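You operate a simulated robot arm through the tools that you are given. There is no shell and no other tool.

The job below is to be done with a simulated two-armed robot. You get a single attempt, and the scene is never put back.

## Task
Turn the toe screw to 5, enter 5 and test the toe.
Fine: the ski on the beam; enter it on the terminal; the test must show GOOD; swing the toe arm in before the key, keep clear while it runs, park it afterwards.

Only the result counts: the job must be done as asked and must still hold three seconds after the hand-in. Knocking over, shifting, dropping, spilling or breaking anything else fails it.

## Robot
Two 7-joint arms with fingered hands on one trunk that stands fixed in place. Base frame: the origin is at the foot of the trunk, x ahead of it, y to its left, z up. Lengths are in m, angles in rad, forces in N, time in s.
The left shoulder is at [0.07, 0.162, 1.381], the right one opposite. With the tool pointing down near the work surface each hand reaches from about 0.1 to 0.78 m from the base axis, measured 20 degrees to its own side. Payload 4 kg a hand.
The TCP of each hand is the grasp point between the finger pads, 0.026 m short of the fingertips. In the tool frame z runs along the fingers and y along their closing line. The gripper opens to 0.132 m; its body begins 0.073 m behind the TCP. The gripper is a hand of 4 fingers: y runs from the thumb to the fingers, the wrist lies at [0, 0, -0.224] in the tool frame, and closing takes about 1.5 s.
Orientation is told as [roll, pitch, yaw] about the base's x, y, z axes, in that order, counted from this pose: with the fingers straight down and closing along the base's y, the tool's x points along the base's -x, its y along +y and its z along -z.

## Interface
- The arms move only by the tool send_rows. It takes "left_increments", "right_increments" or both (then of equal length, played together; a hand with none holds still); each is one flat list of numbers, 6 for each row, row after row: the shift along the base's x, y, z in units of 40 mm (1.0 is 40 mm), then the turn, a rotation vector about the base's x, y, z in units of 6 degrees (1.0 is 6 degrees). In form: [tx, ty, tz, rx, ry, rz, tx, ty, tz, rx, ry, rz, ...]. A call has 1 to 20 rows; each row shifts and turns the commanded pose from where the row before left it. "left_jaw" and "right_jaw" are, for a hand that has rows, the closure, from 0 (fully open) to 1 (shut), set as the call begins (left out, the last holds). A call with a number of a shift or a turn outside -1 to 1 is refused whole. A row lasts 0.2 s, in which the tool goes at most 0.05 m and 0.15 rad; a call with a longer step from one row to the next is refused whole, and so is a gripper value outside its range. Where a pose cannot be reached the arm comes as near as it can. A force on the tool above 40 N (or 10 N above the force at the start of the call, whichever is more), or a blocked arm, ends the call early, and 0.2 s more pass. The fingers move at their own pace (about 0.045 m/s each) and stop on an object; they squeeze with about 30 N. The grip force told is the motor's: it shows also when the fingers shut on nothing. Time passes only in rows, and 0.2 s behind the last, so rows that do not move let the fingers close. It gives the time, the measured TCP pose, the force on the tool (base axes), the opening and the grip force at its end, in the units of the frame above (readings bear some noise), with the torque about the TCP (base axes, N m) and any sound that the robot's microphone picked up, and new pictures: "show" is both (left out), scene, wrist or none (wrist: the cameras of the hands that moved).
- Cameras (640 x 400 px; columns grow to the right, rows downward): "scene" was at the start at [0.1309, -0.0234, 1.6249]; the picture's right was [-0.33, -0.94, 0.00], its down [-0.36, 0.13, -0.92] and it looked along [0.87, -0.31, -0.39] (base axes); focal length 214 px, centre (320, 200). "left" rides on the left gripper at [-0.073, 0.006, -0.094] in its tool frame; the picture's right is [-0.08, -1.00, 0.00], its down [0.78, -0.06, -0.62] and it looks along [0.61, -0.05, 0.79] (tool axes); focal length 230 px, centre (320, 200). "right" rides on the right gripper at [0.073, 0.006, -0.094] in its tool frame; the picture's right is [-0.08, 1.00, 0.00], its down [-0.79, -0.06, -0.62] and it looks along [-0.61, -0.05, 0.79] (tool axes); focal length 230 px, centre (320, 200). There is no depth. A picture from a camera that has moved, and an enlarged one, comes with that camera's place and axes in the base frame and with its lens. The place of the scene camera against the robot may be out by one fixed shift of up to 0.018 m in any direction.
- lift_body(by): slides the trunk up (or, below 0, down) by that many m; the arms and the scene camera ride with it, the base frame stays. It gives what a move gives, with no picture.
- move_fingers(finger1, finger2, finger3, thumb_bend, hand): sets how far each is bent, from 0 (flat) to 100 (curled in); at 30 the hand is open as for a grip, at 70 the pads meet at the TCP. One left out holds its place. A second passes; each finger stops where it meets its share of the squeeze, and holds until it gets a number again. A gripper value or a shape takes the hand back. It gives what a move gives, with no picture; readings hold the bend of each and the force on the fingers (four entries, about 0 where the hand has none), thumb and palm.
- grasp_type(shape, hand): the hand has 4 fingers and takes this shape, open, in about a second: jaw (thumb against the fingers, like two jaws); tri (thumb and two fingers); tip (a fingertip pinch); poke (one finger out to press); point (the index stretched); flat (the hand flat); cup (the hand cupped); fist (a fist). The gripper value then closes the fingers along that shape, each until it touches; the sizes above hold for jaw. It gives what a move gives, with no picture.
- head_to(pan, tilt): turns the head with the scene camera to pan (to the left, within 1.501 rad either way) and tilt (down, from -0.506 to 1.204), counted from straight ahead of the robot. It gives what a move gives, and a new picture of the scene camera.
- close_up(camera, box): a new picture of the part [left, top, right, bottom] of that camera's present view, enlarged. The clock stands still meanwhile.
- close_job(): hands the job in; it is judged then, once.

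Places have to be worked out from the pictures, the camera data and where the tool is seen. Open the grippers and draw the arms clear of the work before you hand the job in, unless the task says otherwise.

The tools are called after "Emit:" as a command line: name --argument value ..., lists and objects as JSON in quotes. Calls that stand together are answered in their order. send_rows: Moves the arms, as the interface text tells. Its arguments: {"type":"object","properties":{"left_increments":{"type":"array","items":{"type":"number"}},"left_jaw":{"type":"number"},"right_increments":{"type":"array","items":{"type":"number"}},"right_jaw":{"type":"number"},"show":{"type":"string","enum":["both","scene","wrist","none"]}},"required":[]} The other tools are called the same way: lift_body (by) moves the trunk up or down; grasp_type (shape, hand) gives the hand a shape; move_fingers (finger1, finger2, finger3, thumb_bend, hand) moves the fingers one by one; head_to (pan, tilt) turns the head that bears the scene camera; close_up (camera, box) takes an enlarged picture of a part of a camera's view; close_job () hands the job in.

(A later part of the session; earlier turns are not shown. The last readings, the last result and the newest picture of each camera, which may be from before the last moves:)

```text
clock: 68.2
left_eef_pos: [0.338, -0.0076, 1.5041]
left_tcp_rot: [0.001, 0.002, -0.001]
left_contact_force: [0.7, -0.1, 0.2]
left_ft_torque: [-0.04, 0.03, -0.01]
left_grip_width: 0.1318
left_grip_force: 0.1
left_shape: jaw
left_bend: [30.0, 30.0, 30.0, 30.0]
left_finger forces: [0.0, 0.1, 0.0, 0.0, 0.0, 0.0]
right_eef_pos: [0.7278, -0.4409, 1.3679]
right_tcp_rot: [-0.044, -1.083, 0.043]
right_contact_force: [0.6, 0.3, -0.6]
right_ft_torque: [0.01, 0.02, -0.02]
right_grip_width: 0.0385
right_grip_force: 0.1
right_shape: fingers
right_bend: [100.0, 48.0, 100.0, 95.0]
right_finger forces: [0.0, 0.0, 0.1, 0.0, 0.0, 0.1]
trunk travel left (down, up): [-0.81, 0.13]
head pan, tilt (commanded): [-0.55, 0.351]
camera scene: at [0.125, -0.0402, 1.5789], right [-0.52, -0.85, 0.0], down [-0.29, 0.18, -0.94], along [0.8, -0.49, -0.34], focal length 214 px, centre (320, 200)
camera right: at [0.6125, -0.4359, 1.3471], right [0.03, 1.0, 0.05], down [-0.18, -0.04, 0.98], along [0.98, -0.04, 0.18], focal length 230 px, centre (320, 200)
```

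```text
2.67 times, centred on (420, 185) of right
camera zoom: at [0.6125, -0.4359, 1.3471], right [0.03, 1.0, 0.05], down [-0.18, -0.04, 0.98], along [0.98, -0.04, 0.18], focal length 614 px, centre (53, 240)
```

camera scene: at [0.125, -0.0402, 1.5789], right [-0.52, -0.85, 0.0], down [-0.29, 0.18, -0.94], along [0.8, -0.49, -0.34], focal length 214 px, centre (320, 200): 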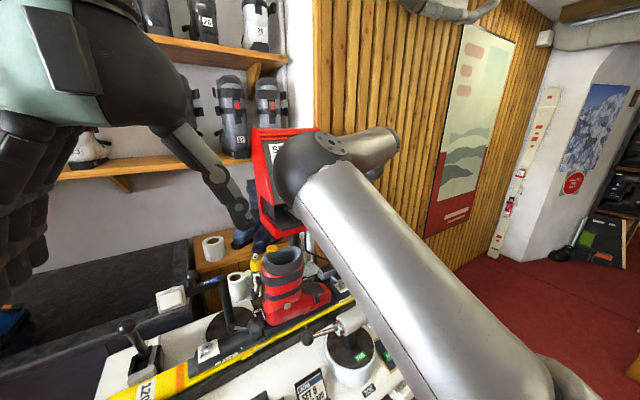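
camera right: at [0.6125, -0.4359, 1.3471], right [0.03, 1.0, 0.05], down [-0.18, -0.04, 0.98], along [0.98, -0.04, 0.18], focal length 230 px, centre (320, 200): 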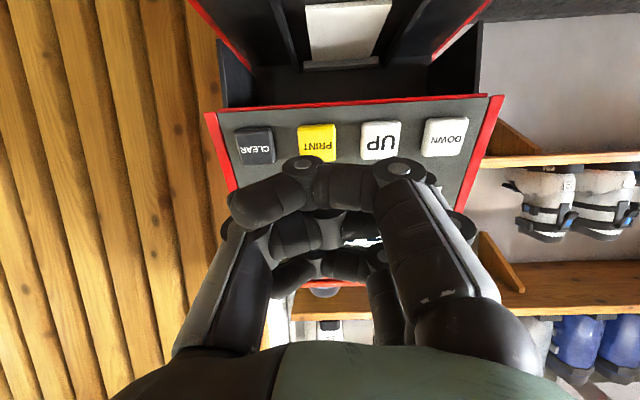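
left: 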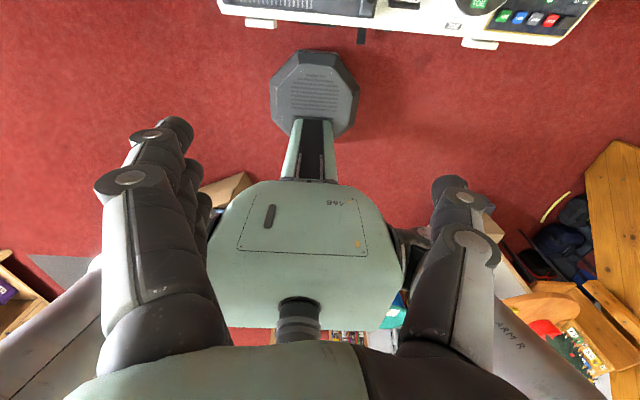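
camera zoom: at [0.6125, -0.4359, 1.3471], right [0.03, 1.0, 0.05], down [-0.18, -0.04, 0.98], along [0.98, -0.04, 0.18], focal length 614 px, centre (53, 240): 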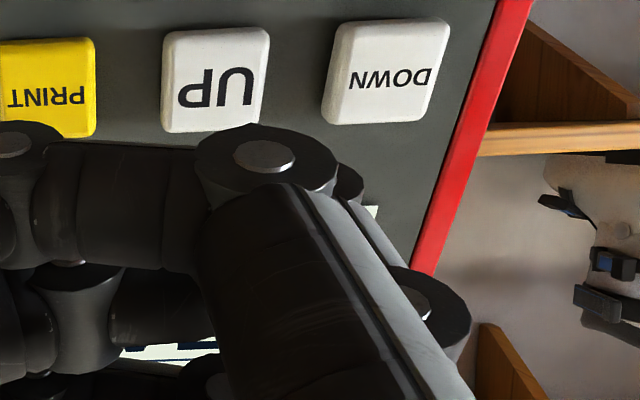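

UP triangulated from the wrist camera alone is ≈ [0.832, -0.384, 1.334]; the fingertip is ~75 mm short of it. I move to ~30 mm in front of the key.

Emit:
send_rows --right_increments '[0.61, 0.15, -0.05, 0, 0, 0, 0.61, 0.15, -0.05, 0, 0, 0]' --show "wrist"

```text
clock: 68.8
left_eef_pos: [0.3379, -0.0095, 1.5045]
left_tcp_rot: [0.0, 0.002, -0.003]
left_contact_force: [-0.3, -0.4, 0.2]
left_ft_torque: [0.03, -0.01, 0.0]
left_grip_width: 0.1317
left_grip_force: 0.1
left_shape: jaw
left_bend: [30.0, 30.0, 30.0, 30.0]
left_finger forces: [0.1, 0.1, 0.1, 0.0, 0.0, 0.1]
right_eef_pos: [0.7778, -0.4308, 1.3636]
right_tcp_rot: [-0.039, -1.085, 0.043]
right_contact_force: [0.4, 0.3, 0.6]
right_ft_torque: [-0.03, 0.0, 0.01]
right_grip_width: 0.0382
right_grip_force: 0.0
right_shape: fingers
right_bend: [100.0, 48.0, 100.0, 95.0]
right_finger forces: [0.1, 0.0, 0.0, 0.1, 0.1, 0.0]
trunk travel left (down, up): [-0.81, 0.13]
head pan, tilt (commanded): [-0.55, 0.351]
camera right: at [0.6622, -0.4253, 1.343], right [0.03, 1.0, 0.05], down [-0.18, -0.04, 0.98], along [0.98, -0.04, 0.18], focal length 230 px, centre (320, 200)
```

right: 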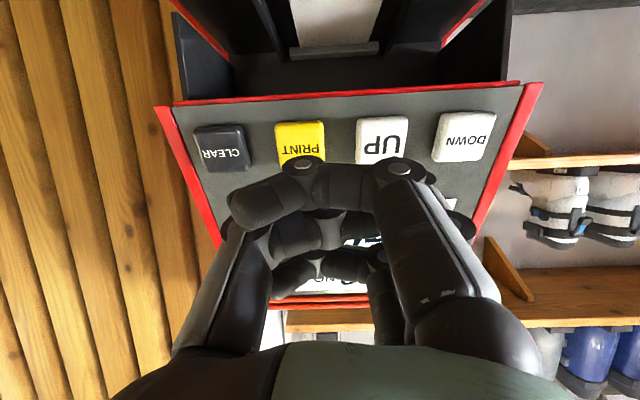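

The key is ~45–50 mm ahead along the finger axis and well aligned. I approach in small steps along the finger direction, watching force.

Emit:
send_rows --right_increments '[0.442, 0, -0.234, 0, 0, 0, 0.22, 0, -0.117, 0, 0, 0]' --show "none"

Emit:
close_up --camera "right" --box '[300, 90, 540, 240]'

```text
clock: 69.4
left_eef_pos: [0.3373, -0.0102, 1.5055]
left_tcp_rot: [-0.001, 0.001, -0.002]
left_contact_force: [0.5, -0.7, -0.1]
left_ft_torque: [-0.02, 0.03, 0.0]
left_grip_width: 0.1318
left_grip_force: 0.0
left_shape: jaw
left_bend: [30.0, 30.0, 30.0, 30.0]
left_finger forces: [0.1, 0.1, 0.1, 0.0, 0.1, 0.0]
right_eef_pos: [0.8033, -0.4317, 1.3497]
right_tcp_rot: [-0.04, -1.084, 0.044]
right_contact_force: [0.7, -0.8, -1.1]
right_ft_torque: [0.02, 0.01, 0.0]
right_grip_width: 0.0384
right_grip_force: 0.0
right_shape: fingers
right_bend: [100.0, 48.0, 100.0, 95.0]
right_finger forces: [0.0, 0.1, 0.1, 0.1, 0.0, 0.0]
trunk travel left (down, up): [-0.81, 0.13]
head pan, tilt (commanded): [-0.55, 0.351]
```

```text
2.67 times, centred on (420, 165) of right
camera zoom: at [0.688, -0.4262, 1.3285], right [0.03, 1.0, 0.05], down [-0.18, -0.04, 0.98], along [0.98, -0.04, 0.18], focal length 614 px, centre (53, 293)
```

zoom: 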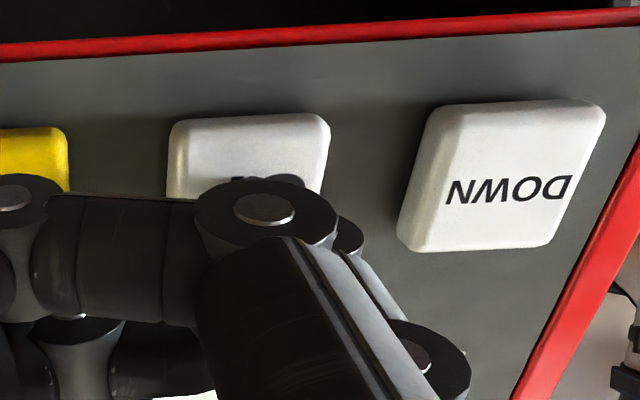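

Emit:
send_rows --right_increments '[0.177, 0, -0.094, 0, 0, 0]' --show "none"

Emit:
send_rows --right_increments '[0.11, 0, -0.058, 0, 0, 0]' --show "none"

Emit:
close_up --camera "right" --box '[300, 90, 540, 240]'

```text
clock: 69.8
left_eef_pos: [0.3352, -0.0113, 1.5054]
left_tcp_rot: [0.0, 0.001, -0.002]
left_contact_force: [0.1, -0.3, -0.5]
left_ft_torque: [0.0, -0.02, 0.0]
left_grip_width: 0.1317
left_grip_force: 0.0
left_shape: jaw
left_bend: [30.0, 30.0, 30.0, 30.0]
left_finger forces: [0.0, 0.0, 0.0, 0.1, 0.1, 0.1]
right_eef_pos: [0.8074, -0.4327, 1.348]
right_tcp_rot: [-0.041, -1.085, 0.041]
right_contact_force: [-1.3, 0.2, 1.1]
right_ft_torque: [0.06, -0.03, 0.08]
right_grip_width: 0.0381
right_grip_force: 0.7
right_shape: fingers
right_bend: [100.0, 48.0, 100.0, 95.0]
right_finger forces: [0.1, 2.2, 0.0, 0.1, 0.1, 0.1]
trunk travel left (down, up): [-0.81, 0.13]
head pan, tilt (commanded): [-0.55, 0.351]
heard: click
```

```text
clock: 70.2
left_eef_pos: [0.3325, -0.0091, 1.5056]
left_tcp_rot: [0.0, -0.002, -0.001]
left_contact_force: [-0.1, -1.0, 0.2]
left_ft_torque: [0.01, 0.0, -0.01]
left_grip_width: 0.1322
left_grip_force: 0.1
left_shape: jaw
left_bend: [30.0, 30.0, 30.0, 30.0]
left_finger forces: [0.0, 0.0, 0.0, 0.1, 0.0, 0.0]
right_eef_pos: [0.81, -0.4331, 1.3466]
right_tcp_rot: [-0.041, -1.086, 0.043]
right_contact_force: [-5.6, -1.1, 2.6]
right_ft_torque: [0.15, -0.03, 0.26]
right_grip_width: 0.0381
right_grip_force: 3.1
right_shape: fingers
right_bend: [100.0, 49.0, 100.0, 95.0]
right_finger forces: [0.0, 6.2, 0.1, 0.0, 0.0, 0.0]
trunk travel left (down, up): [-0.81, 0.13]
head pan, tilt (commanded): [-0.55, 0.351]
```

```text
2.67 times, centred on (420, 165) of right
camera zoom: at [0.6947, -0.4265, 1.3252], right [0.03, 1.0, 0.05], down [-0.18, -0.04, 0.98], along [0.98, -0.04, 0.18], focal length 614 px, centre (53, 293)
```

zoom: 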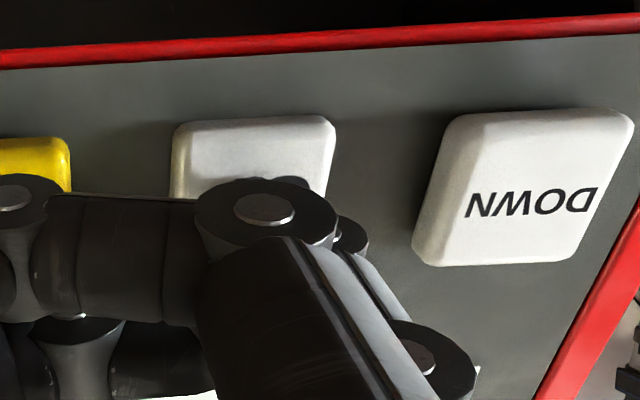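

A click: the key was pressed once. I retreat and check the display.

Emit:
send_rows --right_increments '[-0.5, 0, 0.265, 0, 0, 0, -0.6, -0.6, 0.3, 0, 0, 0]' --show "wrist"

Emit:
close_up --camera "scene" --box '[240, 110, 400, 230]'

```text
clock: 70.8
left_eef_pos: [0.3325, -0.0115, 1.5056]
left_tcp_rot: [0.001, -0.002, 0.0]
left_contact_force: [-0.8, -0.1, 0.8]
left_ft_torque: [0.02, -0.05, 0.0]
left_grip_width: 0.1319
left_grip_force: 0.0
left_shape: jaw
left_bend: [30.0, 30.0, 30.0, 30.0]
left_finger forces: [0.1, 0.0, 0.1, 0.1, 0.1, 0.1]
right_eef_pos: [0.7668, -0.4589, 1.3667]
right_tcp_rot: [-0.039, -1.087, 0.045]
right_contact_force: [0.3, -0.1, -0.3]
right_ft_torque: [0.03, 0.02, 0.02]
right_grip_width: 0.0383
right_grip_force: 0.1
right_shape: fingers
right_bend: [100.0, 48.0, 100.0, 95.0]
right_finger forces: [0.0, 0.0, 0.0, 0.0, 0.1, 0.0]
trunk travel left (down, up): [-0.81, 0.13]
head pan, tilt (commanded): [-0.55, 0.351]
camera right: at [0.6516, -0.4531, 1.3454], right [0.03, 1.0, 0.05], down [-0.18, -0.04, 0.98], along [0.98, -0.04, 0.18], focal length 230 px, centre (320, 200)
```

right: 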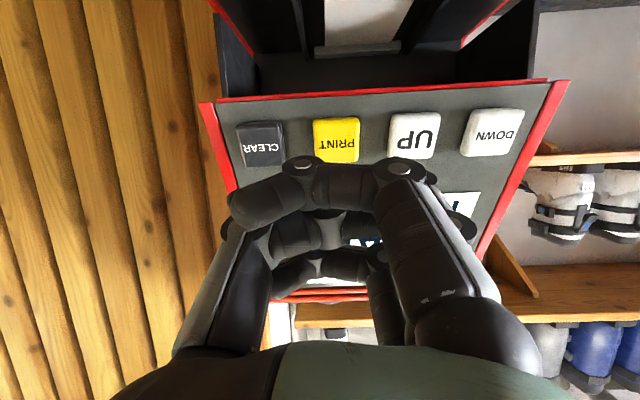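

```text
3.33 times, centred on (320, 170) of scene
camera zoom: at [0.1203, -0.0428, 1.5792], right [-0.52, -0.85, 0.0], down [-0.29, 0.18, -0.94], along [0.8, -0.49, -0.34], focal length 715 px, centre (320, 300)
```

zoom: 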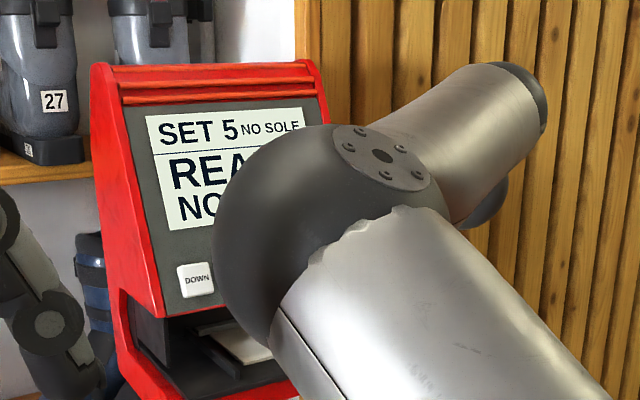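

The display shows "SET 5" already — the value is entered. Now I withdraw the right hand from the terminal, turning the fingers down, toward the area above the toe arm.

Emit:
send_rows --right_increments '[-0.8, 0, 0.1, 0, 0, 0, -0.8, 0, 0, 0, 0, 0, -0.6, 0, -0.4, 0, 1, 0, -0.6, 0, -0.5, 0, 1, 0, -0.5, 0, -0.5, 0, 1, 0, -0.5, 0, -0.5, 0, 1, 0, -0.4, 0, -0.5, 0, 1, 0, -0.4, 0, -0.5, 0, 1, 0, -0.4, 0, -0.5, 0, 1, 0, -0.3, 0, -0.5, 0, 1, 0, -0.3, 0, -0.3, 0, 1, 0, -0.3, 0, -0.2, 0, 1, 0]' --show "both"

```text
clock: 73.4
left_eef_pos: [0.3348, -0.0111, 1.5052]
left_tcp_rot: [0.0, -0.001, -0.001]
left_contact_force: [-0.7, -0.2, -0.6]
left_ft_torque: [-0.05, 0.0, -0.01]
left_grip_width: 0.1317
left_grip_force: 0.1
left_shape: jaw
left_bend: [30.0, 30.0, 30.0, 30.0]
left_finger forces: [0.0, 0.0, 0.0, 0.1, 0.0, 0.0]
right_eef_pos: [0.5326, -0.4556, 1.1948]
right_tcp_rot: [-0.004, -0.036, 0.019]
right_contact_force: [-0.2, 1.2, -0.2]
right_ft_torque: [-0.02, -0.03, 0.01]
right_grip_width: 0.0383
right_grip_force: 0.0
right_shape: fingers
right_bend: [100.0, 48.0, 100.0, 95.0]
right_finger forces: [0.0, 0.0, 0.0, 0.0, 0.1, 0.1]
trunk travel left (down, up): [-0.81, 0.13]
head pan, tilt (commanded): [-0.55, 0.351]
camera scene: at [0.1231, -0.0415, 1.579], right [-0.52, -0.85, 0.0], down [-0.29, 0.18, -0.94], along [0.8, -0.49, -0.34], focal length 214 px, centre (320, 200)
camera right: at [0.4578, -0.4508, 1.2855], right [0.06, 1.0, 0.0], down [0.76, -0.04, 0.65], along [0.64, -0.04, -0.76], focal length 230 px, centre (320, 200)
```

scene: 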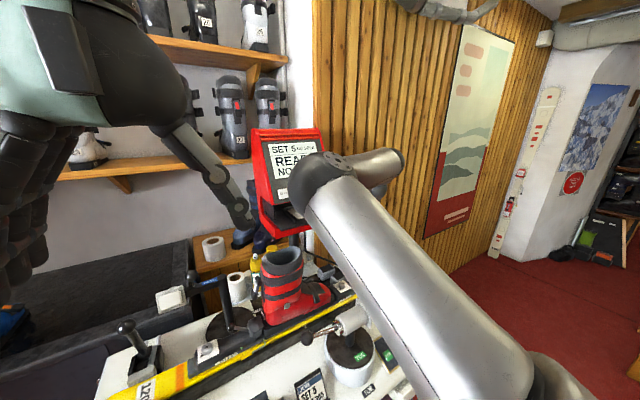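
right: 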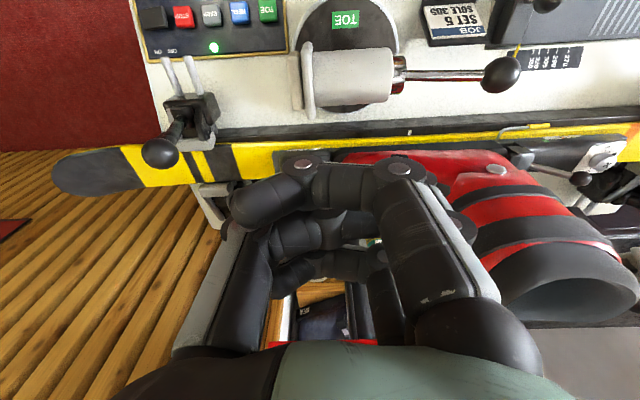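

I have a clear view of the toe arm: cylinder at about x=0.526, y −0.36…−0.47, its rod ending in a ball knob at ≈ [0.531, -0.246, 0.986]. Zooming in for detail.

Emit:
close_up --camera "right" --box '[280, 0, 540, 150]'

Emit:
head_to --pan -0.6 --tilt 0.8

Emit:
close_up --camera "scene" --box '[200, 100, 400, 260]'

```text
2.46 times, centred on (410, 75) of right
camera zoom: at [0.4578, -0.4508, 1.2855], right [0.06, 1.0, 0.0], down [0.76, -0.04, 0.65], along [0.64, -0.04, -0.76], focal length 566 px, centre (98, 508)
```

zoom: 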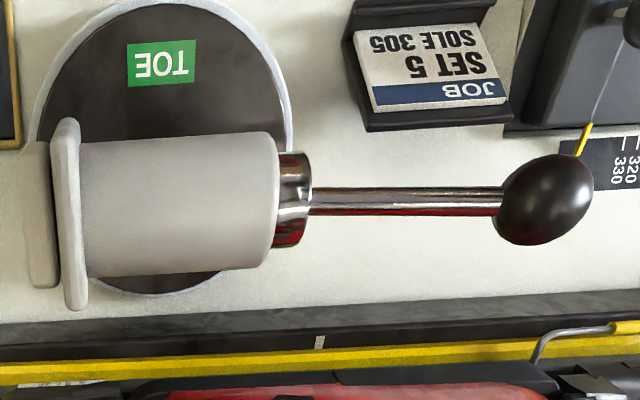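

```text
clock: 74.3
left_eef_pos: [0.3357, -0.0094, 1.5054]
left_tcp_rot: [0.0, 0.0, -0.002]
left_contact_force: [-0.2, -0.5, 0.2]
left_ft_torque: [0.0, -0.02, 0.0]
left_grip_width: 0.132
left_grip_force: 0.1
left_shape: jaw
left_bend: [30.0, 30.0, 30.0, 30.0]
left_finger forces: [0.0, 0.0, 0.1, 0.0, 0.0, 0.0]
right_eef_pos: [0.5337, -0.4556, 1.1954]
right_tcp_rot: [-0.002, -0.038, 0.02]
right_contact_force: [0.2, -0.3, 0.0]
right_ft_torque: [0.0, -0.01, 0.0]
right_grip_width: 0.0384
right_grip_force: 0.0
right_shape: fingers
right_bend: [100.0, 48.0, 100.0, 95.0]
right_finger forces: [0.0, 0.1, 0.0, 0.1, 0.0, 0.1]
trunk travel left (down, up): [-0.81, 0.13]
head pan, tilt (commanded): [-0.6, 0.799]
camera scene: at [0.1102, -0.0379, 1.5395], right [-0.57, -0.82, 0.0], down [-0.59, 0.4, -0.7], along [0.58, -0.39, -0.72], focal length 214 px, centre (320, 200)
```

scene: 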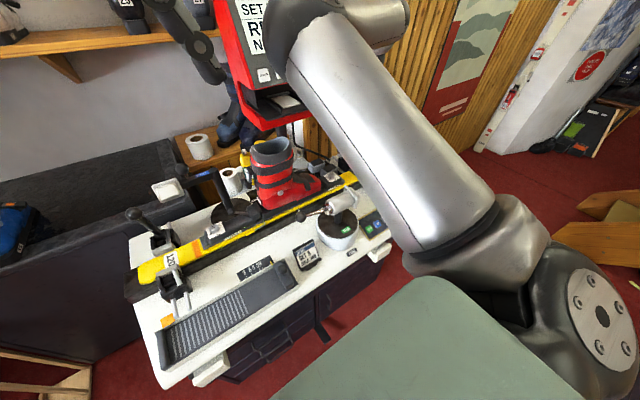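

```text
2.50 times, centred on (300, 180) of scene
camera zoom: at [0.1102, -0.0379, 1.5395], right [-0.57, -0.82, 0.0], down [-0.59, 0.4, -0.7], along [0.58, -0.39, -0.72], focal length 536 px, centre (370, 250)
```

zoom: 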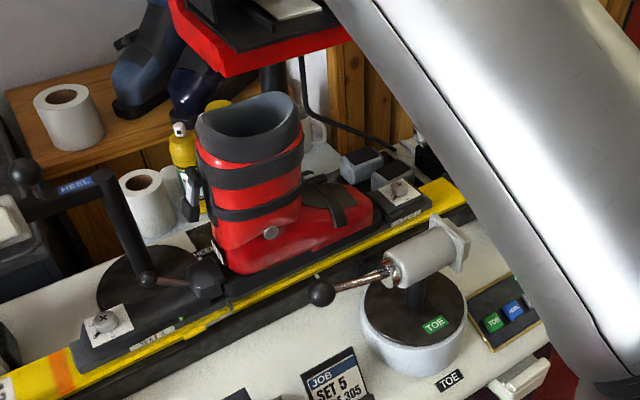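

The knob triangulates to ≈ [0.530, -0.248, 0.988] (Ø ≈ 42 mm), the post axis to ≈ [0.518, -0.414]. I'll take the jaw shape part-closed, go above the knob with yaw −90° so the jaws straddle it across the rod.

Emit:
grasp_type --shape "jaw" --hand "right"

Emit:
send_rows --right_increments '[0, 0.347, -0.1, 0, 0, -1, 0, 0.347, -0.1, 0, 0, -1, 0, 0.347, -0.1, 0, 0, -1, 0, 0.347, -0.1, 0, 0, -1, 0, 0.347, -0.1, 0, 0, -1, 0, 0.347, -0.1, 0, 0, -1, 0, 0.347, -0.1, 0, 0, -1, 0, 0.347, -0.1, 0, 0, -1, 0, 0.347, -0.1, 0, 0, -1, 0, 0.347, -0.1, 0, 0, -1, 0, 0.347, -0.1, 0, 0, -1, 0, 0.347, -0.1, 0, 0, -1, 0, 0.347, -0.1, 0, 0, -1, 0, 0.347, -0.1, 0, 0, -1, 0, 0.347, -0.1, 0, 0, -1]' --right_jaw 0.35 --show "both"

```text
clock: 75.2
left_eef_pos: [0.3367, -0.0108, 1.5048]
left_tcp_rot: [-0.001, 0.0, -0.001]
left_contact_force: [0.0, -0.2, 0.2]
left_ft_torque: [0.01, 0.01, -0.02]
left_grip_width: 0.1321
left_grip_force: 0.0
left_shape: jaw
left_bend: [30.0, 30.0, 30.0, 30.0]
left_finger forces: [0.1, 0.0, 0.0, 0.0, 0.0, 0.1]
right_eef_pos: [0.5332, -0.455, 1.1956]
right_tcp_rot: [-0.002, -0.039, 0.019]
right_contact_force: [0.0, -0.3, -0.1]
right_ft_torque: [-0.02, 0.01, -0.01]
right_grip_width: 0.1319
right_grip_force: 0.0
right_shape: jaw
right_bend: [30.0, 30.0, 30.0, 30.0]
right_finger forces: [0.0, 0.0, 0.1, 0.1, 0.0, 0.1]
trunk travel left (down, up): [-0.81, 0.13]
head pan, tilt (commanded): [-0.6, 0.799]
```

```text
clock: 77.0
left_eef_pos: [0.3357, -0.0079, 1.5059]
left_tcp_rot: [0.001, -0.005, -0.006]
left_contact_force: [-8.9, 23.6, -1.4]
left_ft_torque: [0.38, 0.09, -0.5]
left_grip_width: 0.1305
left_grip_force: 0.0
left_shape: jaw
left_bend: [30.0, 30.0, 30.0, 37.0]
left_finger forces: [0.1, 0.0, 0.1, 0.0, 0.1, 0.0]
right_eef_pos: [0.5269, -0.3636, 1.1531]
right_tcp_rot: [-0.009, -0.021, -0.828]
right_contact_force: [-0.9, 0.9, 0.0]
right_ft_torque: [-0.04, -0.02, 0.01]
right_grip_width: 0.0861
right_grip_force: 0.0
right_shape: jaw
right_bend: [70.0, 70.0, 70.0, 67.0]
right_finger forces: [0.0, 0.1, 0.0, 0.2, 0.0, 0.0]
trunk travel left (down, up): [-0.81, 0.13]
head pan, tilt (commanded): [-0.6, 0.799]
stopped in row 8 (left hand): the force on the tool passed its limit at 60 N (the readings are from after the stop); the commanded pose is now the measured one
camera scene: at [0.1099, -0.0378, 1.5394], right [-0.57, -0.82, 0.0], down [-0.59, 0.41, -0.7], along [0.57, -0.39, -0.72], focal length 214 px, centre (320, 200)
camera right: at [0.4816, -0.3029, 1.2458], right [0.79, 0.62, -0.01], down [0.48, -0.61, 0.63], along [0.39, -0.5, -0.77], focal length 230 px, centre (320, 200)
```

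scene: 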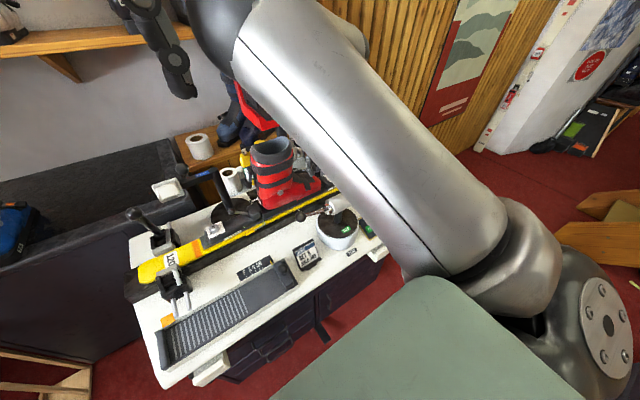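
right: 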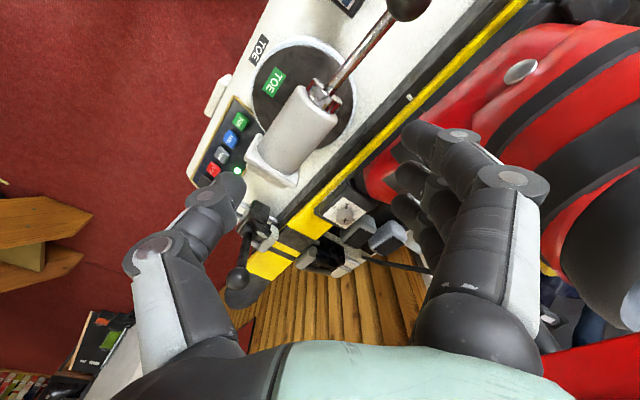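

The right elbow touched the left hand (parked in mid-air near the centre). I move the left hand away to the left, out of the work zone.

Emit:
send_rows --left_increments '[0, 1, 0, 0, 0, 0, 0, 1, 0, 0, 0, 0, 0, 1, 0, 0, 0, 0, 0, 1, 0, 0, 0, 0, 0, 1, 0, 0, 0, 0, 0, 1, 0, 0, 0, 0, 0, 1, 0, 0, 0, 0, 0, 1, 0, 0, 0, 0]' --show "scene"

```text
clock: 78.8
left_eef_pos: [0.3722, 0.1614, 1.4991]
left_tcp_rot: [-0.004, -0.002, -0.007]
left_contact_force: [-0.9, 0.7, 0.4]
left_ft_torque: [-0.01, 0.04, -0.02]
left_grip_width: 0.1315
left_grip_force: 0.0
left_shape: jaw
left_bend: [30.0, 30.0, 30.0, 30.0]
left_finger forces: [0.0, 0.0, 0.0, 0.1, 0.0, 0.0]
left hand out of reach, approached as far as the arm can: row 4, 5, 6, 7, 8
right_eef_pos: [0.5273, -0.3629, 1.154]
right_tcp_rot: [-0.01, -0.018, -0.825]
right_contact_force: [0.1, 0.1, -0.2]
right_ft_torque: [0.0, -0.02, 0.0]
right_grip_width: 0.0861
right_grip_force: 0.1
right_shape: jaw
right_bend: [70.0, 70.0, 70.0, 67.0]
right_finger forces: [0.0, 0.0, 0.1, 0.0, 0.0, 0.1]
trunk travel left (down, up): [-0.81, 0.13]
head pan, tilt (commanded): [-0.6, 0.799]
camera scene: at [0.1111, -0.0379, 1.5393], right [-0.57, -0.82, 0.0], down [-0.59, 0.41, -0.7], along [0.57, -0.39, -0.72], focal length 214 px, centre (320, 200)
```

scene: 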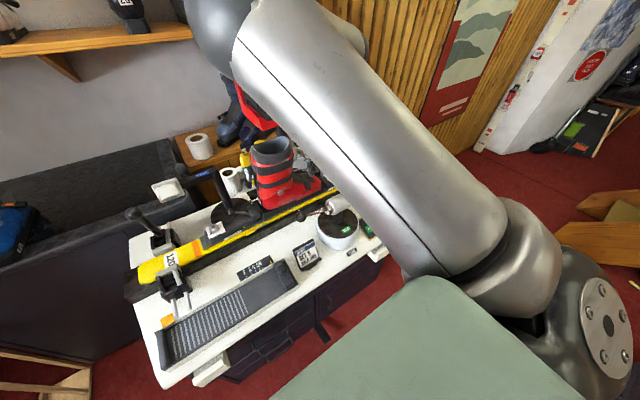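

The left hand is 17 cm further away. I move it a bit more back and outward to be safe.

Emit:
send_rows --left_increments '[-1, 0, 0, 0, 0, 0, -1, 0, 0, 0, 0, 0, -1, 0.3, 0, 0, 0, 0, -0.5, 1, 0, 0, 0, 0, 0, 1, 0, 0, 0, 0, 0, 1, 0, 0, 0, 0, 0, 1, 0, 0, 0, 0]' --show "none"

```text
clock: 80.4
left_eef_pos: [0.1966, 0.1416, 1.4726]
left_tcp_rot: [-0.005, -0.002, -0.006]
left_contact_force: [0.2, 0.7, -0.4]
left_ft_torque: [0.0, -0.03, 0.03]
left_grip_width: 0.132
left_grip_force: 0.1
left_shape: jaw
left_bend: [30.0, 30.0, 30.0, 30.0]
left_finger forces: [0.0, 0.1, 0.0, 0.1, 0.2, 0.1]
left hand out of reach, approached as far as the arm can: row 1, 2, 3, 4, 5, 6, 7
right_eef_pos: [0.5252, -0.3605, 1.1549]
right_tcp_rot: [-0.011, -0.021, -0.826]
right_contact_force: [-0.8, 0.3, 0.6]
right_ft_torque: [0.03, 0.0, 0.0]
right_grip_width: 0.0861
right_grip_force: 0.1
right_shape: jaw
right_bend: [70.0, 70.0, 70.0, 67.0]
right_finger forces: [0.1, 0.0, 0.0, 0.1, 0.0, 0.1]
trunk travel left (down, up): [-0.81, 0.13]
head pan, tilt (commanded): [-0.6, 0.799]
```

Left hand is now clear. Continue the right hand to above the knob.

Emit:
send_rows --right_increments '[0.02, 0.4, -0.12, 0, 0, -1, 0.02, 0.4, -0.12, 0, 0, -1, 0.02, 0.4, -0.12, 0, 0, -1, 0.02, 0.4, -0.12, 0, 0, -1, 0.02, 0.4, -0.12, 0, 0, -1, 0.02, 0.4, -0.12, 0, 0, -1, 0.02, 0.4, -0.12, 0, 0, -1]' --show "both"

```text
clock: 82.0
left_eef_pos: [0.1977, 0.139, 1.4725]
left_tcp_rot: [-0.001, 0.001, -0.007]
left_contact_force: [0.1, -0.1, -0.1]
left_ft_torque: [-0.02, -0.02, 0.02]
left_grip_width: 0.1321
left_grip_force: 0.0
left_shape: jaw
left_bend: [30.0, 30.0, 30.0, 30.0]
left_finger forces: [0.0, 0.0, 0.0, 0.0, 0.0, 0.0]
right_eef_pos: [0.4629, -0.3578, 1.1178]
right_tcp_rot: [-0.006, -0.018, -1.553]
right_contact_force: [0.1, -0.4, -0.3]
right_ft_torque: [-0.01, 0.03, 0.01]
right_grip_width: 0.0864
right_grip_force: 0.1
right_shape: jaw
right_bend: [70.0, 70.0, 70.0, 67.0]
right_finger forces: [0.0, 0.0, 0.0, 0.0, 0.0, 0.0]
right hand out of reach, approached as far as the arm can: row 5, 6, 7
trunk travel left (down, up): [-0.81, 0.13]
head pan, tilt (commanded): [-0.6, 0.799]
camera scene: at [0.1092, -0.039, 1.5395], right [-0.57, -0.82, 0.0], down [-0.59, 0.41, -0.7], along [0.58, -0.39, -0.72], focal length 214 px, centre (320, 200)
camera right: at [0.4689, -0.2825, 1.2092], right [1.0, -0.06, -0.01], down [-0.04, -0.77, 0.63], along [-0.04, -0.63, -0.78], focal length 230 px, centre (320, 200)
```

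scene: 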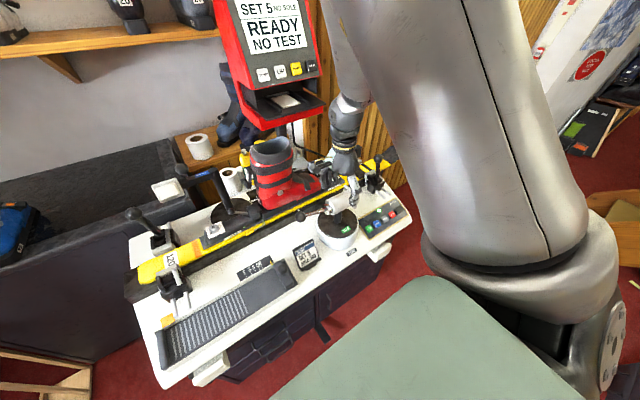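
right: 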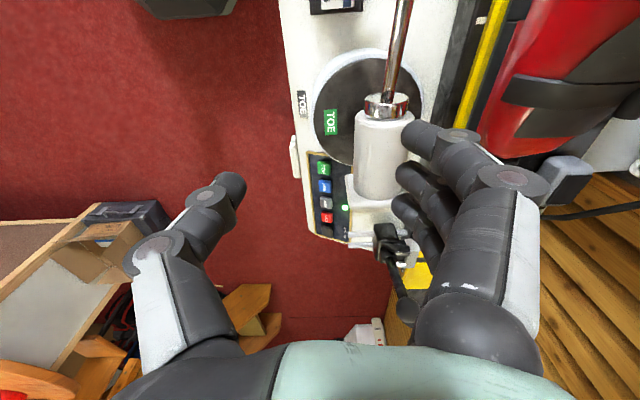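

At yaw −90° that spot is out of reach. Instead I'll push the rod with the closed fingers (a firm peg) at yaw ≈ 0: rotate back, close the jaw, and look.

Emit:
send_rows --right_increments '[0, 0, 0.1, 0, 0, 1, 0, 0, 0.1, 0, 0, 1, 0, 0, 0.1, 0, 0, 1, 0, 0, 0.1, 0, 0, 1, 0, 0, 0.1, 0, 0, 1, 0, 0, 0, 0, 0, 1, 0, 0, 0, 0, 0, 1, 0, 0, 0, 0, 0, 1, 0, 0, 0, 0, 0, 1, 0, 0, 0, 0, 0, 1, 0, 0, 0, 0, 0, 1, 0, 0, 0, 0, 0, 1, 0, 0, 0, 0, 0, 1, 0, 0, 0, 0, 0, 1, 0, 0, 0, 0, 0, 0.8]' --right_jaw 1.0 --show "both"

```text
clock: 85.2
left_eef_pos: [0.1982, 0.1398, 1.474]
left_tcp_rot: [-0.004, 0.0, -0.008]
left_contact_force: [0.0, 0.4, -0.2]
left_ft_torque: [0.0, 0.01, 0.03]
left_grip_width: 0.1319
left_grip_force: 0.1
left_shape: jaw
left_bend: [30.0, 30.0, 30.0, 30.0]
left_finger forces: [0.0, 0.0, 0.1, 0.0, 0.1, 0.1]
right_eef_pos: [0.4595, -0.3607, 1.1345]
right_tcp_rot: [0.027, -0.02, -0.037]
right_contact_force: [0.0, 0.2, 0.2]
right_ft_torque: [-0.03, 0.0, 0.01]
right_grip_width: 0.0
right_grip_force: 30.4
right_shape: jaw
right_bend: [69.0, 57.0, 69.0, 67.0]
right_finger forces: [0.0, 0.1, 0.0, 0.0, 0.0, 0.0]
trunk travel left (down, up): [-0.81, 0.13]
head pan, tilt (commanded): [-0.6, 0.799]
camera scene: at [0.1101, -0.0379, 1.5394], right [-0.57, -0.82, 0.0], down [-0.59, 0.41, -0.7], along [0.57, -0.39, -0.72], focal length 214 px, centre (320, 200)
camera right: at [0.3864, -0.3536, 1.2254], right [0.11, 0.99, 0.03], down [0.77, -0.11, 0.63], along [0.63, -0.05, -0.78], focal length 230 px, centre (320, 200)
```

scene: 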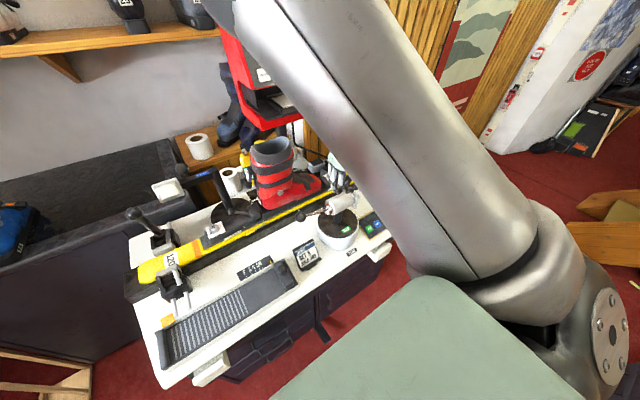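
right: 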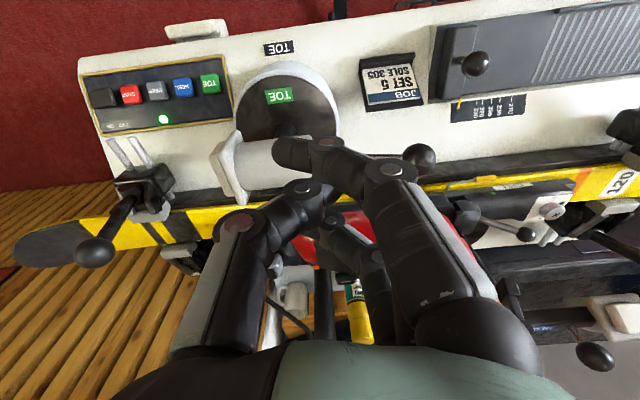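

The beak is closed. I move above the far (+x) side of the rod, between knob and cylinder, still at a safe height.

Emit:
send_rows --right_increments '[0.7, 0.335, -0.05, 0, 0, 0.1, 0.7, 0.335, -0.05, 0, 0, 0.1, 0.7, 0.335, -0.05, 0, 0, 0.1, 0.7, 0.335, -0.05, 0, 0, 0.1]' --show "both"

```text
clock: 86.2
left_eef_pos: [0.201, 0.1401, 1.4723]
left_tcp_rot: [-0.004, 0.001, -0.008]
left_contact_force: [-0.7, 0.6, -0.2]
left_ft_torque: [0.01, -0.01, 0.03]
left_grip_width: 0.1319
left_grip_force: 0.1
left_shape: jaw
left_bend: [30.0, 30.0, 30.0, 30.0]
left_finger forces: [0.0, 0.0, 0.0, 0.1, 0.0, 0.0]
right_eef_pos: [0.5762, -0.3059, 1.1271]
right_tcp_rot: [-0.002, -0.018, 0.023]
right_contact_force: [-0.2, 0.3, 0.3]
right_ft_torque: [0.04, 0.01, -0.02]
right_grip_width: 0.0
right_grip_force: 30.4
right_shape: jaw
right_bend: [69.0, 57.0, 69.0, 67.0]
right_finger forces: [0.1, 0.0, 0.1, 0.0, 0.0, 0.1]
trunk travel left (down, up): [-0.81, 0.13]
head pan, tilt (commanded): [-0.6, 0.799]
camera scene: at [0.1118, -0.0373, 1.5393], right [-0.57, -0.82, 0.0], down [-0.59, 0.41, -0.7], along [0.57, -0.39, -0.72], focal length 214 px, centre (320, 200)
camera right: at [0.503, -0.2998, 1.2202], right [0.05, 1.0, 0.0], down [0.77, -0.04, 0.63], along [0.63, -0.04, -0.78], focal length 230 px, centre (320, 200)
```

scene: 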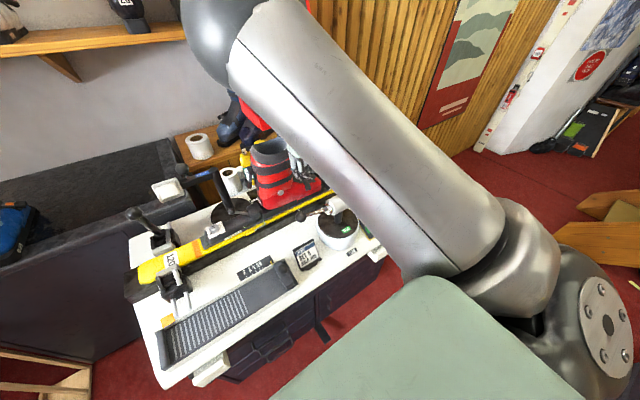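
right: 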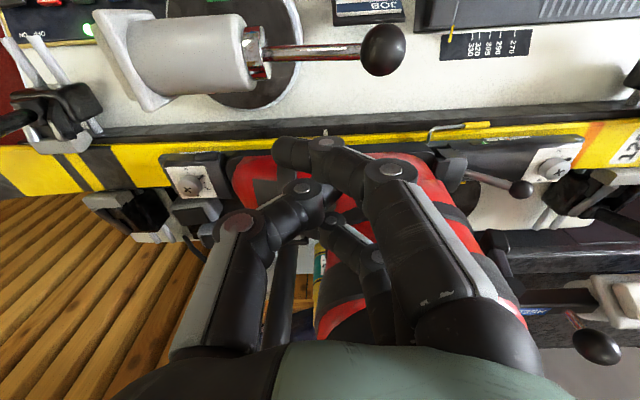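

The hand body would come too close to the boot here. Better plan: straddle the cylinder right over the post axis with open jaws and turn the arm by yawing the hand. I move above [0.518, -0.414] and open the jaw.

Emit:
send_rows --right_increments '[-0.36, -0.67, 0.02, 0, 0, 0, -0.36, -0.67, 0.02, 0, 0, 0, -0.36, -0.67, 0.02, 0, 0, -0.2, -0.37, -0.69, 0, 0, 0, -0.2]' --right_jaw 0 --show "none"

Emit:
send_rows --right_increments '[0, 0, 0, 0, 0, -1, 0, 0, 0, 0, 0, -1, 0, 0, 0, 0, 0, -1, 0, 0, 0, 0, 0, -1, 0, 0, 0, 0, 0, -1, 0, 0, 0, 0, 0, -1, 0, 0, 0, 0, 0, -1, 0, 0, 0, 0, 0, -1, 0, 0, 0, 0, 0, -1, 0, 0, 0, 0, 0, -1, 0, 0, 0, 0, 0, -1, 0, 0, 0, 0, 0, -1, 0, 0, 0, 0, 0, -1]' --show "both"

```text
clock: 87.2
left_eef_pos: [0.1977, 0.1389, 1.4737]
left_tcp_rot: [-0.002, -0.001, -0.008]
left_contact_force: [0.3, -0.3, -0.7]
left_ft_torque: [0.01, -0.02, 0.0]
left_grip_width: 0.1319
left_grip_force: 0.1
left_shape: jaw
left_bend: [30.0, 30.0, 30.0, 30.0]
left_finger forces: [0.1, 0.0, 0.0, 0.0, 0.0, 0.1]
right_eef_pos: [0.5158, -0.4105, 1.1308]
right_tcp_rot: [-0.01, -0.018, -0.007]
right_contact_force: [-0.7, -1.0, -0.1]
right_ft_torque: [0.04, 0.0, -0.02]
right_grip_width: 0.1319
right_grip_force: 0.1
right_shape: jaw
right_bend: [30.0, 30.0, 30.0, 30.0]
right_finger forces: [0.1, 0.0, 0.0, 0.0, 0.0, 0.0]
trunk travel left (down, up): [-0.81, 0.13]
head pan, tilt (commanded): [-0.6, 0.799]
```

```text
clock: 90.0
left_eef_pos: [0.1954, 0.1394, 1.4738]
left_tcp_rot: [-0.002, -0.003, -0.006]
left_contact_force: [0.5, -0.7, -0.1]
left_ft_torque: [-0.02, -0.01, 0.02]
left_grip_width: 0.1319
left_grip_force: 0.0
left_shape: jaw
left_bend: [30.0, 30.0, 30.0, 30.0]
left_finger forces: [0.0, 0.0, 0.0, 0.0, 0.0, 0.1]
right_eef_pos: [0.5158, -0.4111, 1.1334]
right_tcp_rot: [-0.008, -0.019, -1.373]
right_contact_force: [0.7, 0.3, -0.3]
right_ft_torque: [-0.01, -0.02, 0.01]
right_grip_width: 0.132
right_grip_force: 0.0
right_shape: jaw
right_bend: [30.0, 30.0, 30.0, 30.0]
right_finger forces: [0.0, 0.0, 0.0, 0.0, 0.0, 0.0]
trunk travel left (down, up): [-0.81, 0.13]
head pan, tilt (commanded): [-0.6, 0.799]
camera scene: at [0.1078, -0.0389, 1.5395], right [-0.57, -0.82, 0.0], down [-0.59, 0.41, -0.7], along [0.58, -0.39, -0.72], focal length 214 px, centre (320, 200)
camera right: at [0.5085, -0.3353, 1.2244], right [0.99, 0.12, -0.01], down [0.1, -0.77, 0.63], along [0.07, -0.63, -0.77], focal length 230 px, centre (320, 200)
```

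scene: 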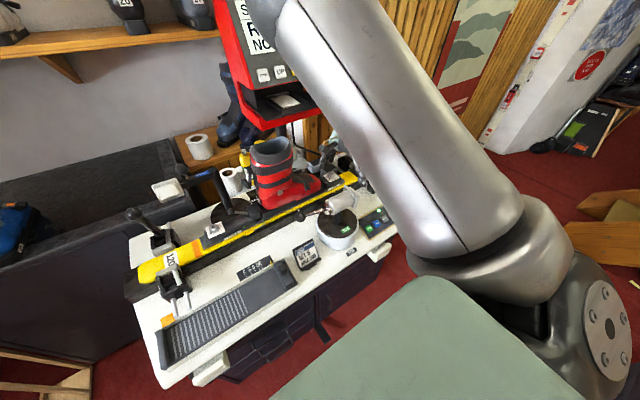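
right: 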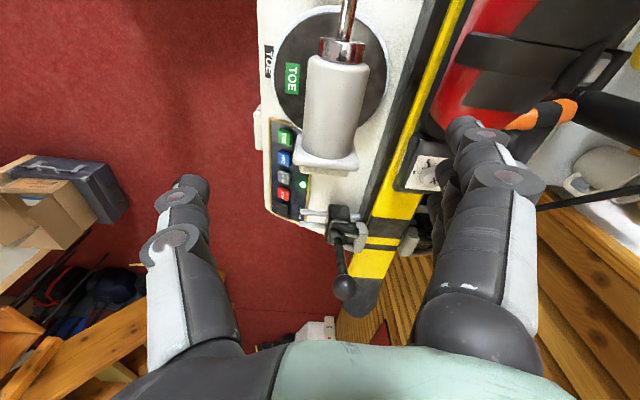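

The cylinder lies between the open jaws, its axis at x ≈ 0.528. I centre over the post, narrow the jaw slightly for boot clearance, and descend to straddle it.

Emit:
send_rows --right_increments '[0.3, 0.08, 0, 0, 0, -0.9, 0, 0, -0.8, 0, 0, 0, 0, 0, -0.8, 0, 0, 0]' --right_jaw 0.2 --show "both"

```text
clock: 90.8
left_eef_pos: [0.2016, 0.1399, 1.4734]
left_tcp_rot: [-0.003, 0.003, -0.005]
left_contact_force: [-0.1, 0.4, -0.4]
left_ft_torque: [-0.01, -0.01, -0.01]
left_grip_width: 0.1319
left_grip_force: 0.1
left_shape: jaw
left_bend: [30.0, 30.0, 30.0, 30.0]
left_finger forces: [0.0, 0.0, 0.0, 0.0, 0.0, 0.1]
right_eef_pos: [0.5296, -0.4074, 1.0671]
right_tcp_rot: [-0.012, -0.019, -1.463]
right_contact_force: [0.3, -0.7, -0.5]
right_ft_torque: [0.03, 0.02, 0.01]
right_grip_width: 0.1062
right_grip_force: 0.0
right_shape: jaw
right_bend: [59.0, 59.0, 59.0, 55.0]
right_finger forces: [0.1, 0.0, 0.0, 0.1, 0.0, 0.0]
trunk travel left (down, up): [-0.81, 0.13]
head pan, tilt (commanded): [-0.6, 0.799]
camera scene: at [0.1123, -0.0379, 1.5393], right [-0.57, -0.82, 0.0], down [-0.59, 0.41, -0.7], along [0.57, -0.39, -0.72], focal length 214 px, centre (320, 200)
camera right: at [0.5297, -0.3312, 1.1591], right [1.0, 0.03, -0.01], down [0.03, -0.77, 0.63], along [0.01, -0.63, -0.77], focal length 230 px, centre (320, 200)
```

scene: 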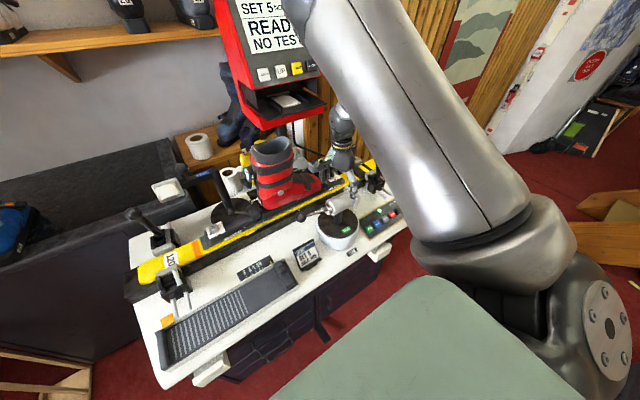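
right: 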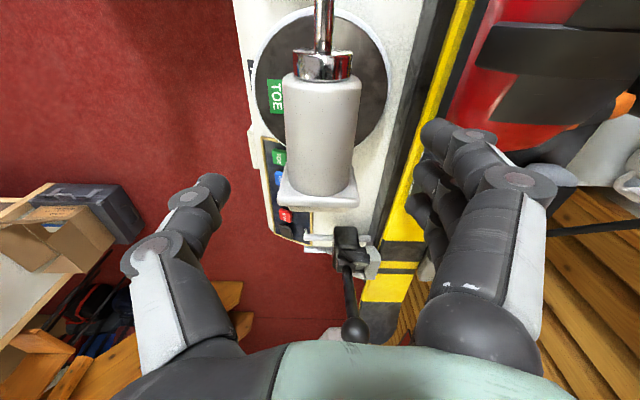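

Well centred. Descend the remaining 8 cm around the cylinder.

Emit:
send_rows --right_increments '[0, -0.08, -0.7, 0, 0, 0, 0, -0.08, -0.7, 0, 0, 0, 0, 0, -0.55, 0, 0, 0]' --show "both"

```text
clock: 91.6
left_eef_pos: [0.1987, 0.1399, 1.4726]
left_tcp_rot: [-0.004, 0.002, -0.007]
left_contact_force: [-0.5, -0.2, 0.6]
left_ft_torque: [0.0, -0.01, -0.02]
left_grip_width: 0.132
left_grip_force: 0.0
left_shape: jaw
left_bend: [30.0, 30.0, 30.0, 30.0]
left_finger forces: [0.0, 0.1, 0.1, 0.0, 0.1, 0.0]
right_eef_pos: [0.5301, -0.4123, 0.9915]
right_tcp_rot: [-0.01, -0.022, -1.464]
right_contact_force: [0.2, 0.6, 0.3]
right_ft_torque: [-0.01, -0.02, -0.01]
right_grip_width: 0.1059
right_grip_force: 0.0
right_shape: jaw
right_bend: [59.0, 59.0, 59.0, 55.0]
right_finger forces: [0.1, 0.0, 0.1, 0.1, 0.0, 0.0]
trunk travel left (down, up): [-0.81, 0.13]
head pan, tilt (commanded): [-0.6, 0.799]
camera scene: at [0.1102, -0.0381, 1.5395], right [-0.57, -0.82, 0.0], down [-0.59, 0.41, -0.7], along [0.57, -0.39, -0.72], focal length 214 px, centre (320, 200)
camera right: at [0.5298, -0.3372, 1.0832], right [1.0, 0.03, -0.01], down [0.03, -0.77, 0.63], along [0.01, -0.63, -0.77], focal length 230 px, centre (320, 200)
```

scene: 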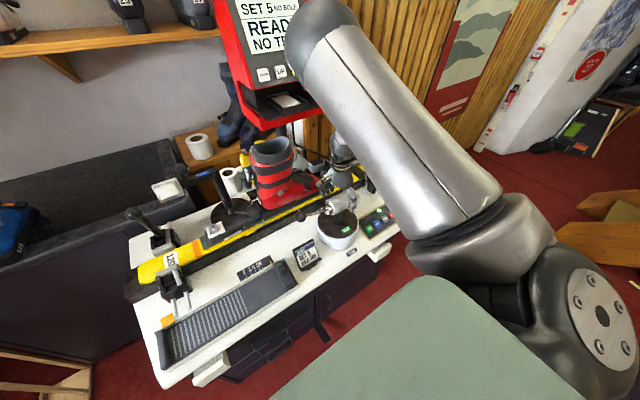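
right: 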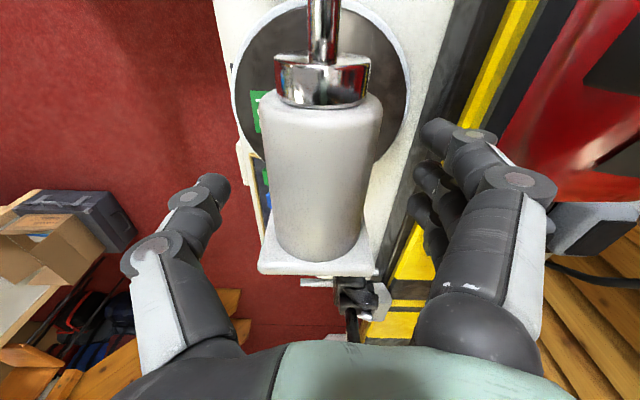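

The jaws straddle the cylinder without contact. Close gently onto it and start turning counter-clockwise (+30°) about the post.

Emit:
send_rows --right_increments '[0, 0, 0, 0, 0, 0, 0, 0, 0, 0, 0, 0, 0, 0, 0, 0, 0, 0, 0, 0, 0, 0, 0, 0]' --right_jaw 0.5 --show "wrist"

```text
clock: 92.6
left_eef_pos: [0.1987, 0.14, 1.4727]
left_tcp_rot: [-0.004, 0.001, -0.006]
left_contact_force: [-0.3, -0.6, -0.2]
left_ft_torque: [-0.02, 0.0, -0.04]
left_grip_width: 0.1319
left_grip_force: 0.1
left_shape: jaw
left_bend: [30.0, 30.0, 30.0, 30.0]
left_finger forces: [0.0, 0.1, 0.1, 0.1, 0.0, 0.0]
right_eef_pos: [0.5299, -0.4127, 0.9912]
right_tcp_rot: [-0.01, -0.019, -1.464]
right_contact_force: [-0.7, 0.4, 0.7]
right_ft_torque: [-0.02, -0.02, -0.02]
right_grip_width: 0.0668
right_grip_force: 0.1
right_shape: jaw
right_bend: [73.0, 73.0, 73.0, 70.0]
right_finger forces: [0.1, 0.1, 0.0, 0.0, 0.0, 0.0]
trunk travel left (down, up): [-0.81, 0.13]
head pan, tilt (commanded): [-0.6, 0.799]
camera right: at [0.5298, -0.3371, 1.0834], right [1.0, 0.03, -0.01], down [0.03, -0.77, 0.63], along [0.01, -0.63, -0.77], focal length 230 px, centre (320, 200)
```

right: 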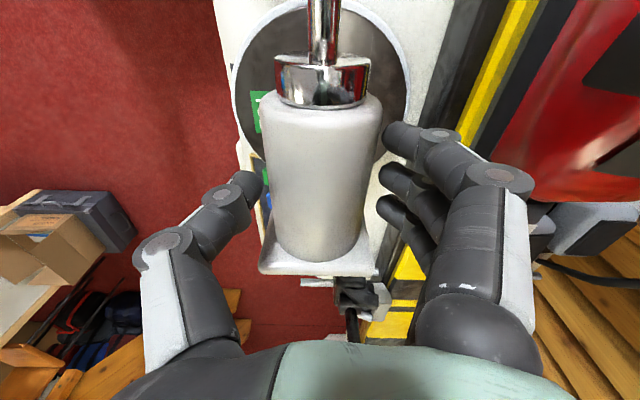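

The jaw (67 mm) forms a loose cage with a few mm of play. I now rotate the hand +30° about the vertical.

Emit:
send_rows --right_increments '[0, 0, 0, 0, 0, 0.8, 0, 0, 0, 0, 0, 0.8, 0, 0, 0, 0, 0, 0.8, 0, 0, 0, 0, 0, 0.8, 0, 0, 0, 0, 0, 0.8, 0, 0, 0, 0, 0, 0.8]' --right_jaw 0.55 --show "both"

```text
clock: 94.0
left_eef_pos: [0.1999, 0.1398, 1.473]
left_tcp_rot: [-0.004, 0.001, -0.008]
left_contact_force: [-0.9, -0.2, 0.9]
left_ft_torque: [0.02, -0.03, 0.0]
left_grip_width: 0.1323
left_grip_force: 0.1
left_shape: jaw
left_bend: [30.0, 30.0, 30.0, 30.0]
left_finger forces: [0.0, 0.0, 0.1, 0.1, 0.1, 0.0]
right_eef_pos: [0.5292, -0.4137, 0.9907]
right_tcp_rot: [-0.01, -0.022, -0.959]
right_contact_force: [0.8, -1.1, 2.8]
right_ft_torque: [-0.04, -0.03, -0.34]
right_grip_width: 0.0572
right_grip_force: 29.7
right_shape: jaw
right_bend: [72.0, 73.0, 74.0, 70.0]
right_finger forces: [9.0, 8.7, 8.5, 0.0, 26.0, 0.0]
trunk travel left (down, up): [-0.81, 0.13]
head pan, tilt (commanded): [-0.6, 0.799]
camera scene: at [0.1101, -0.0377, 1.5395], right [-0.57, -0.82, 0.0], down [-0.59, 0.41, -0.7], along [0.57, -0.39, -0.72], focal length 214 px, centre (320, 200)
camera right: at [0.4931, -0.3475, 1.0823], right [0.86, 0.51, -0.01], down [0.4, -0.66, 0.63], along [0.32, -0.55, -0.77], focal length 230 px, centre (320, 200)
```

scene: 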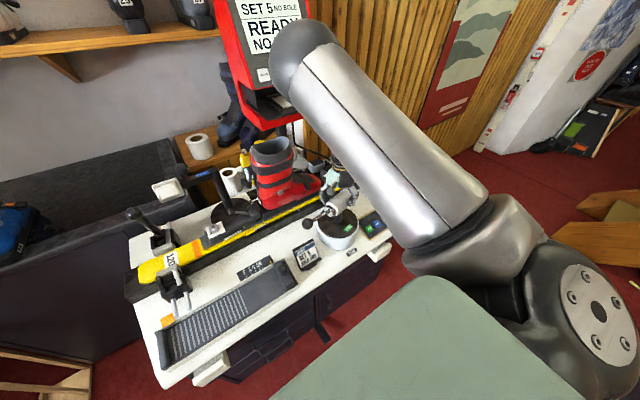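
right: 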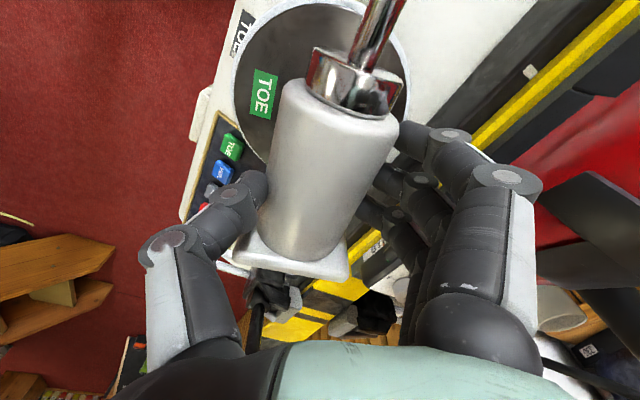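

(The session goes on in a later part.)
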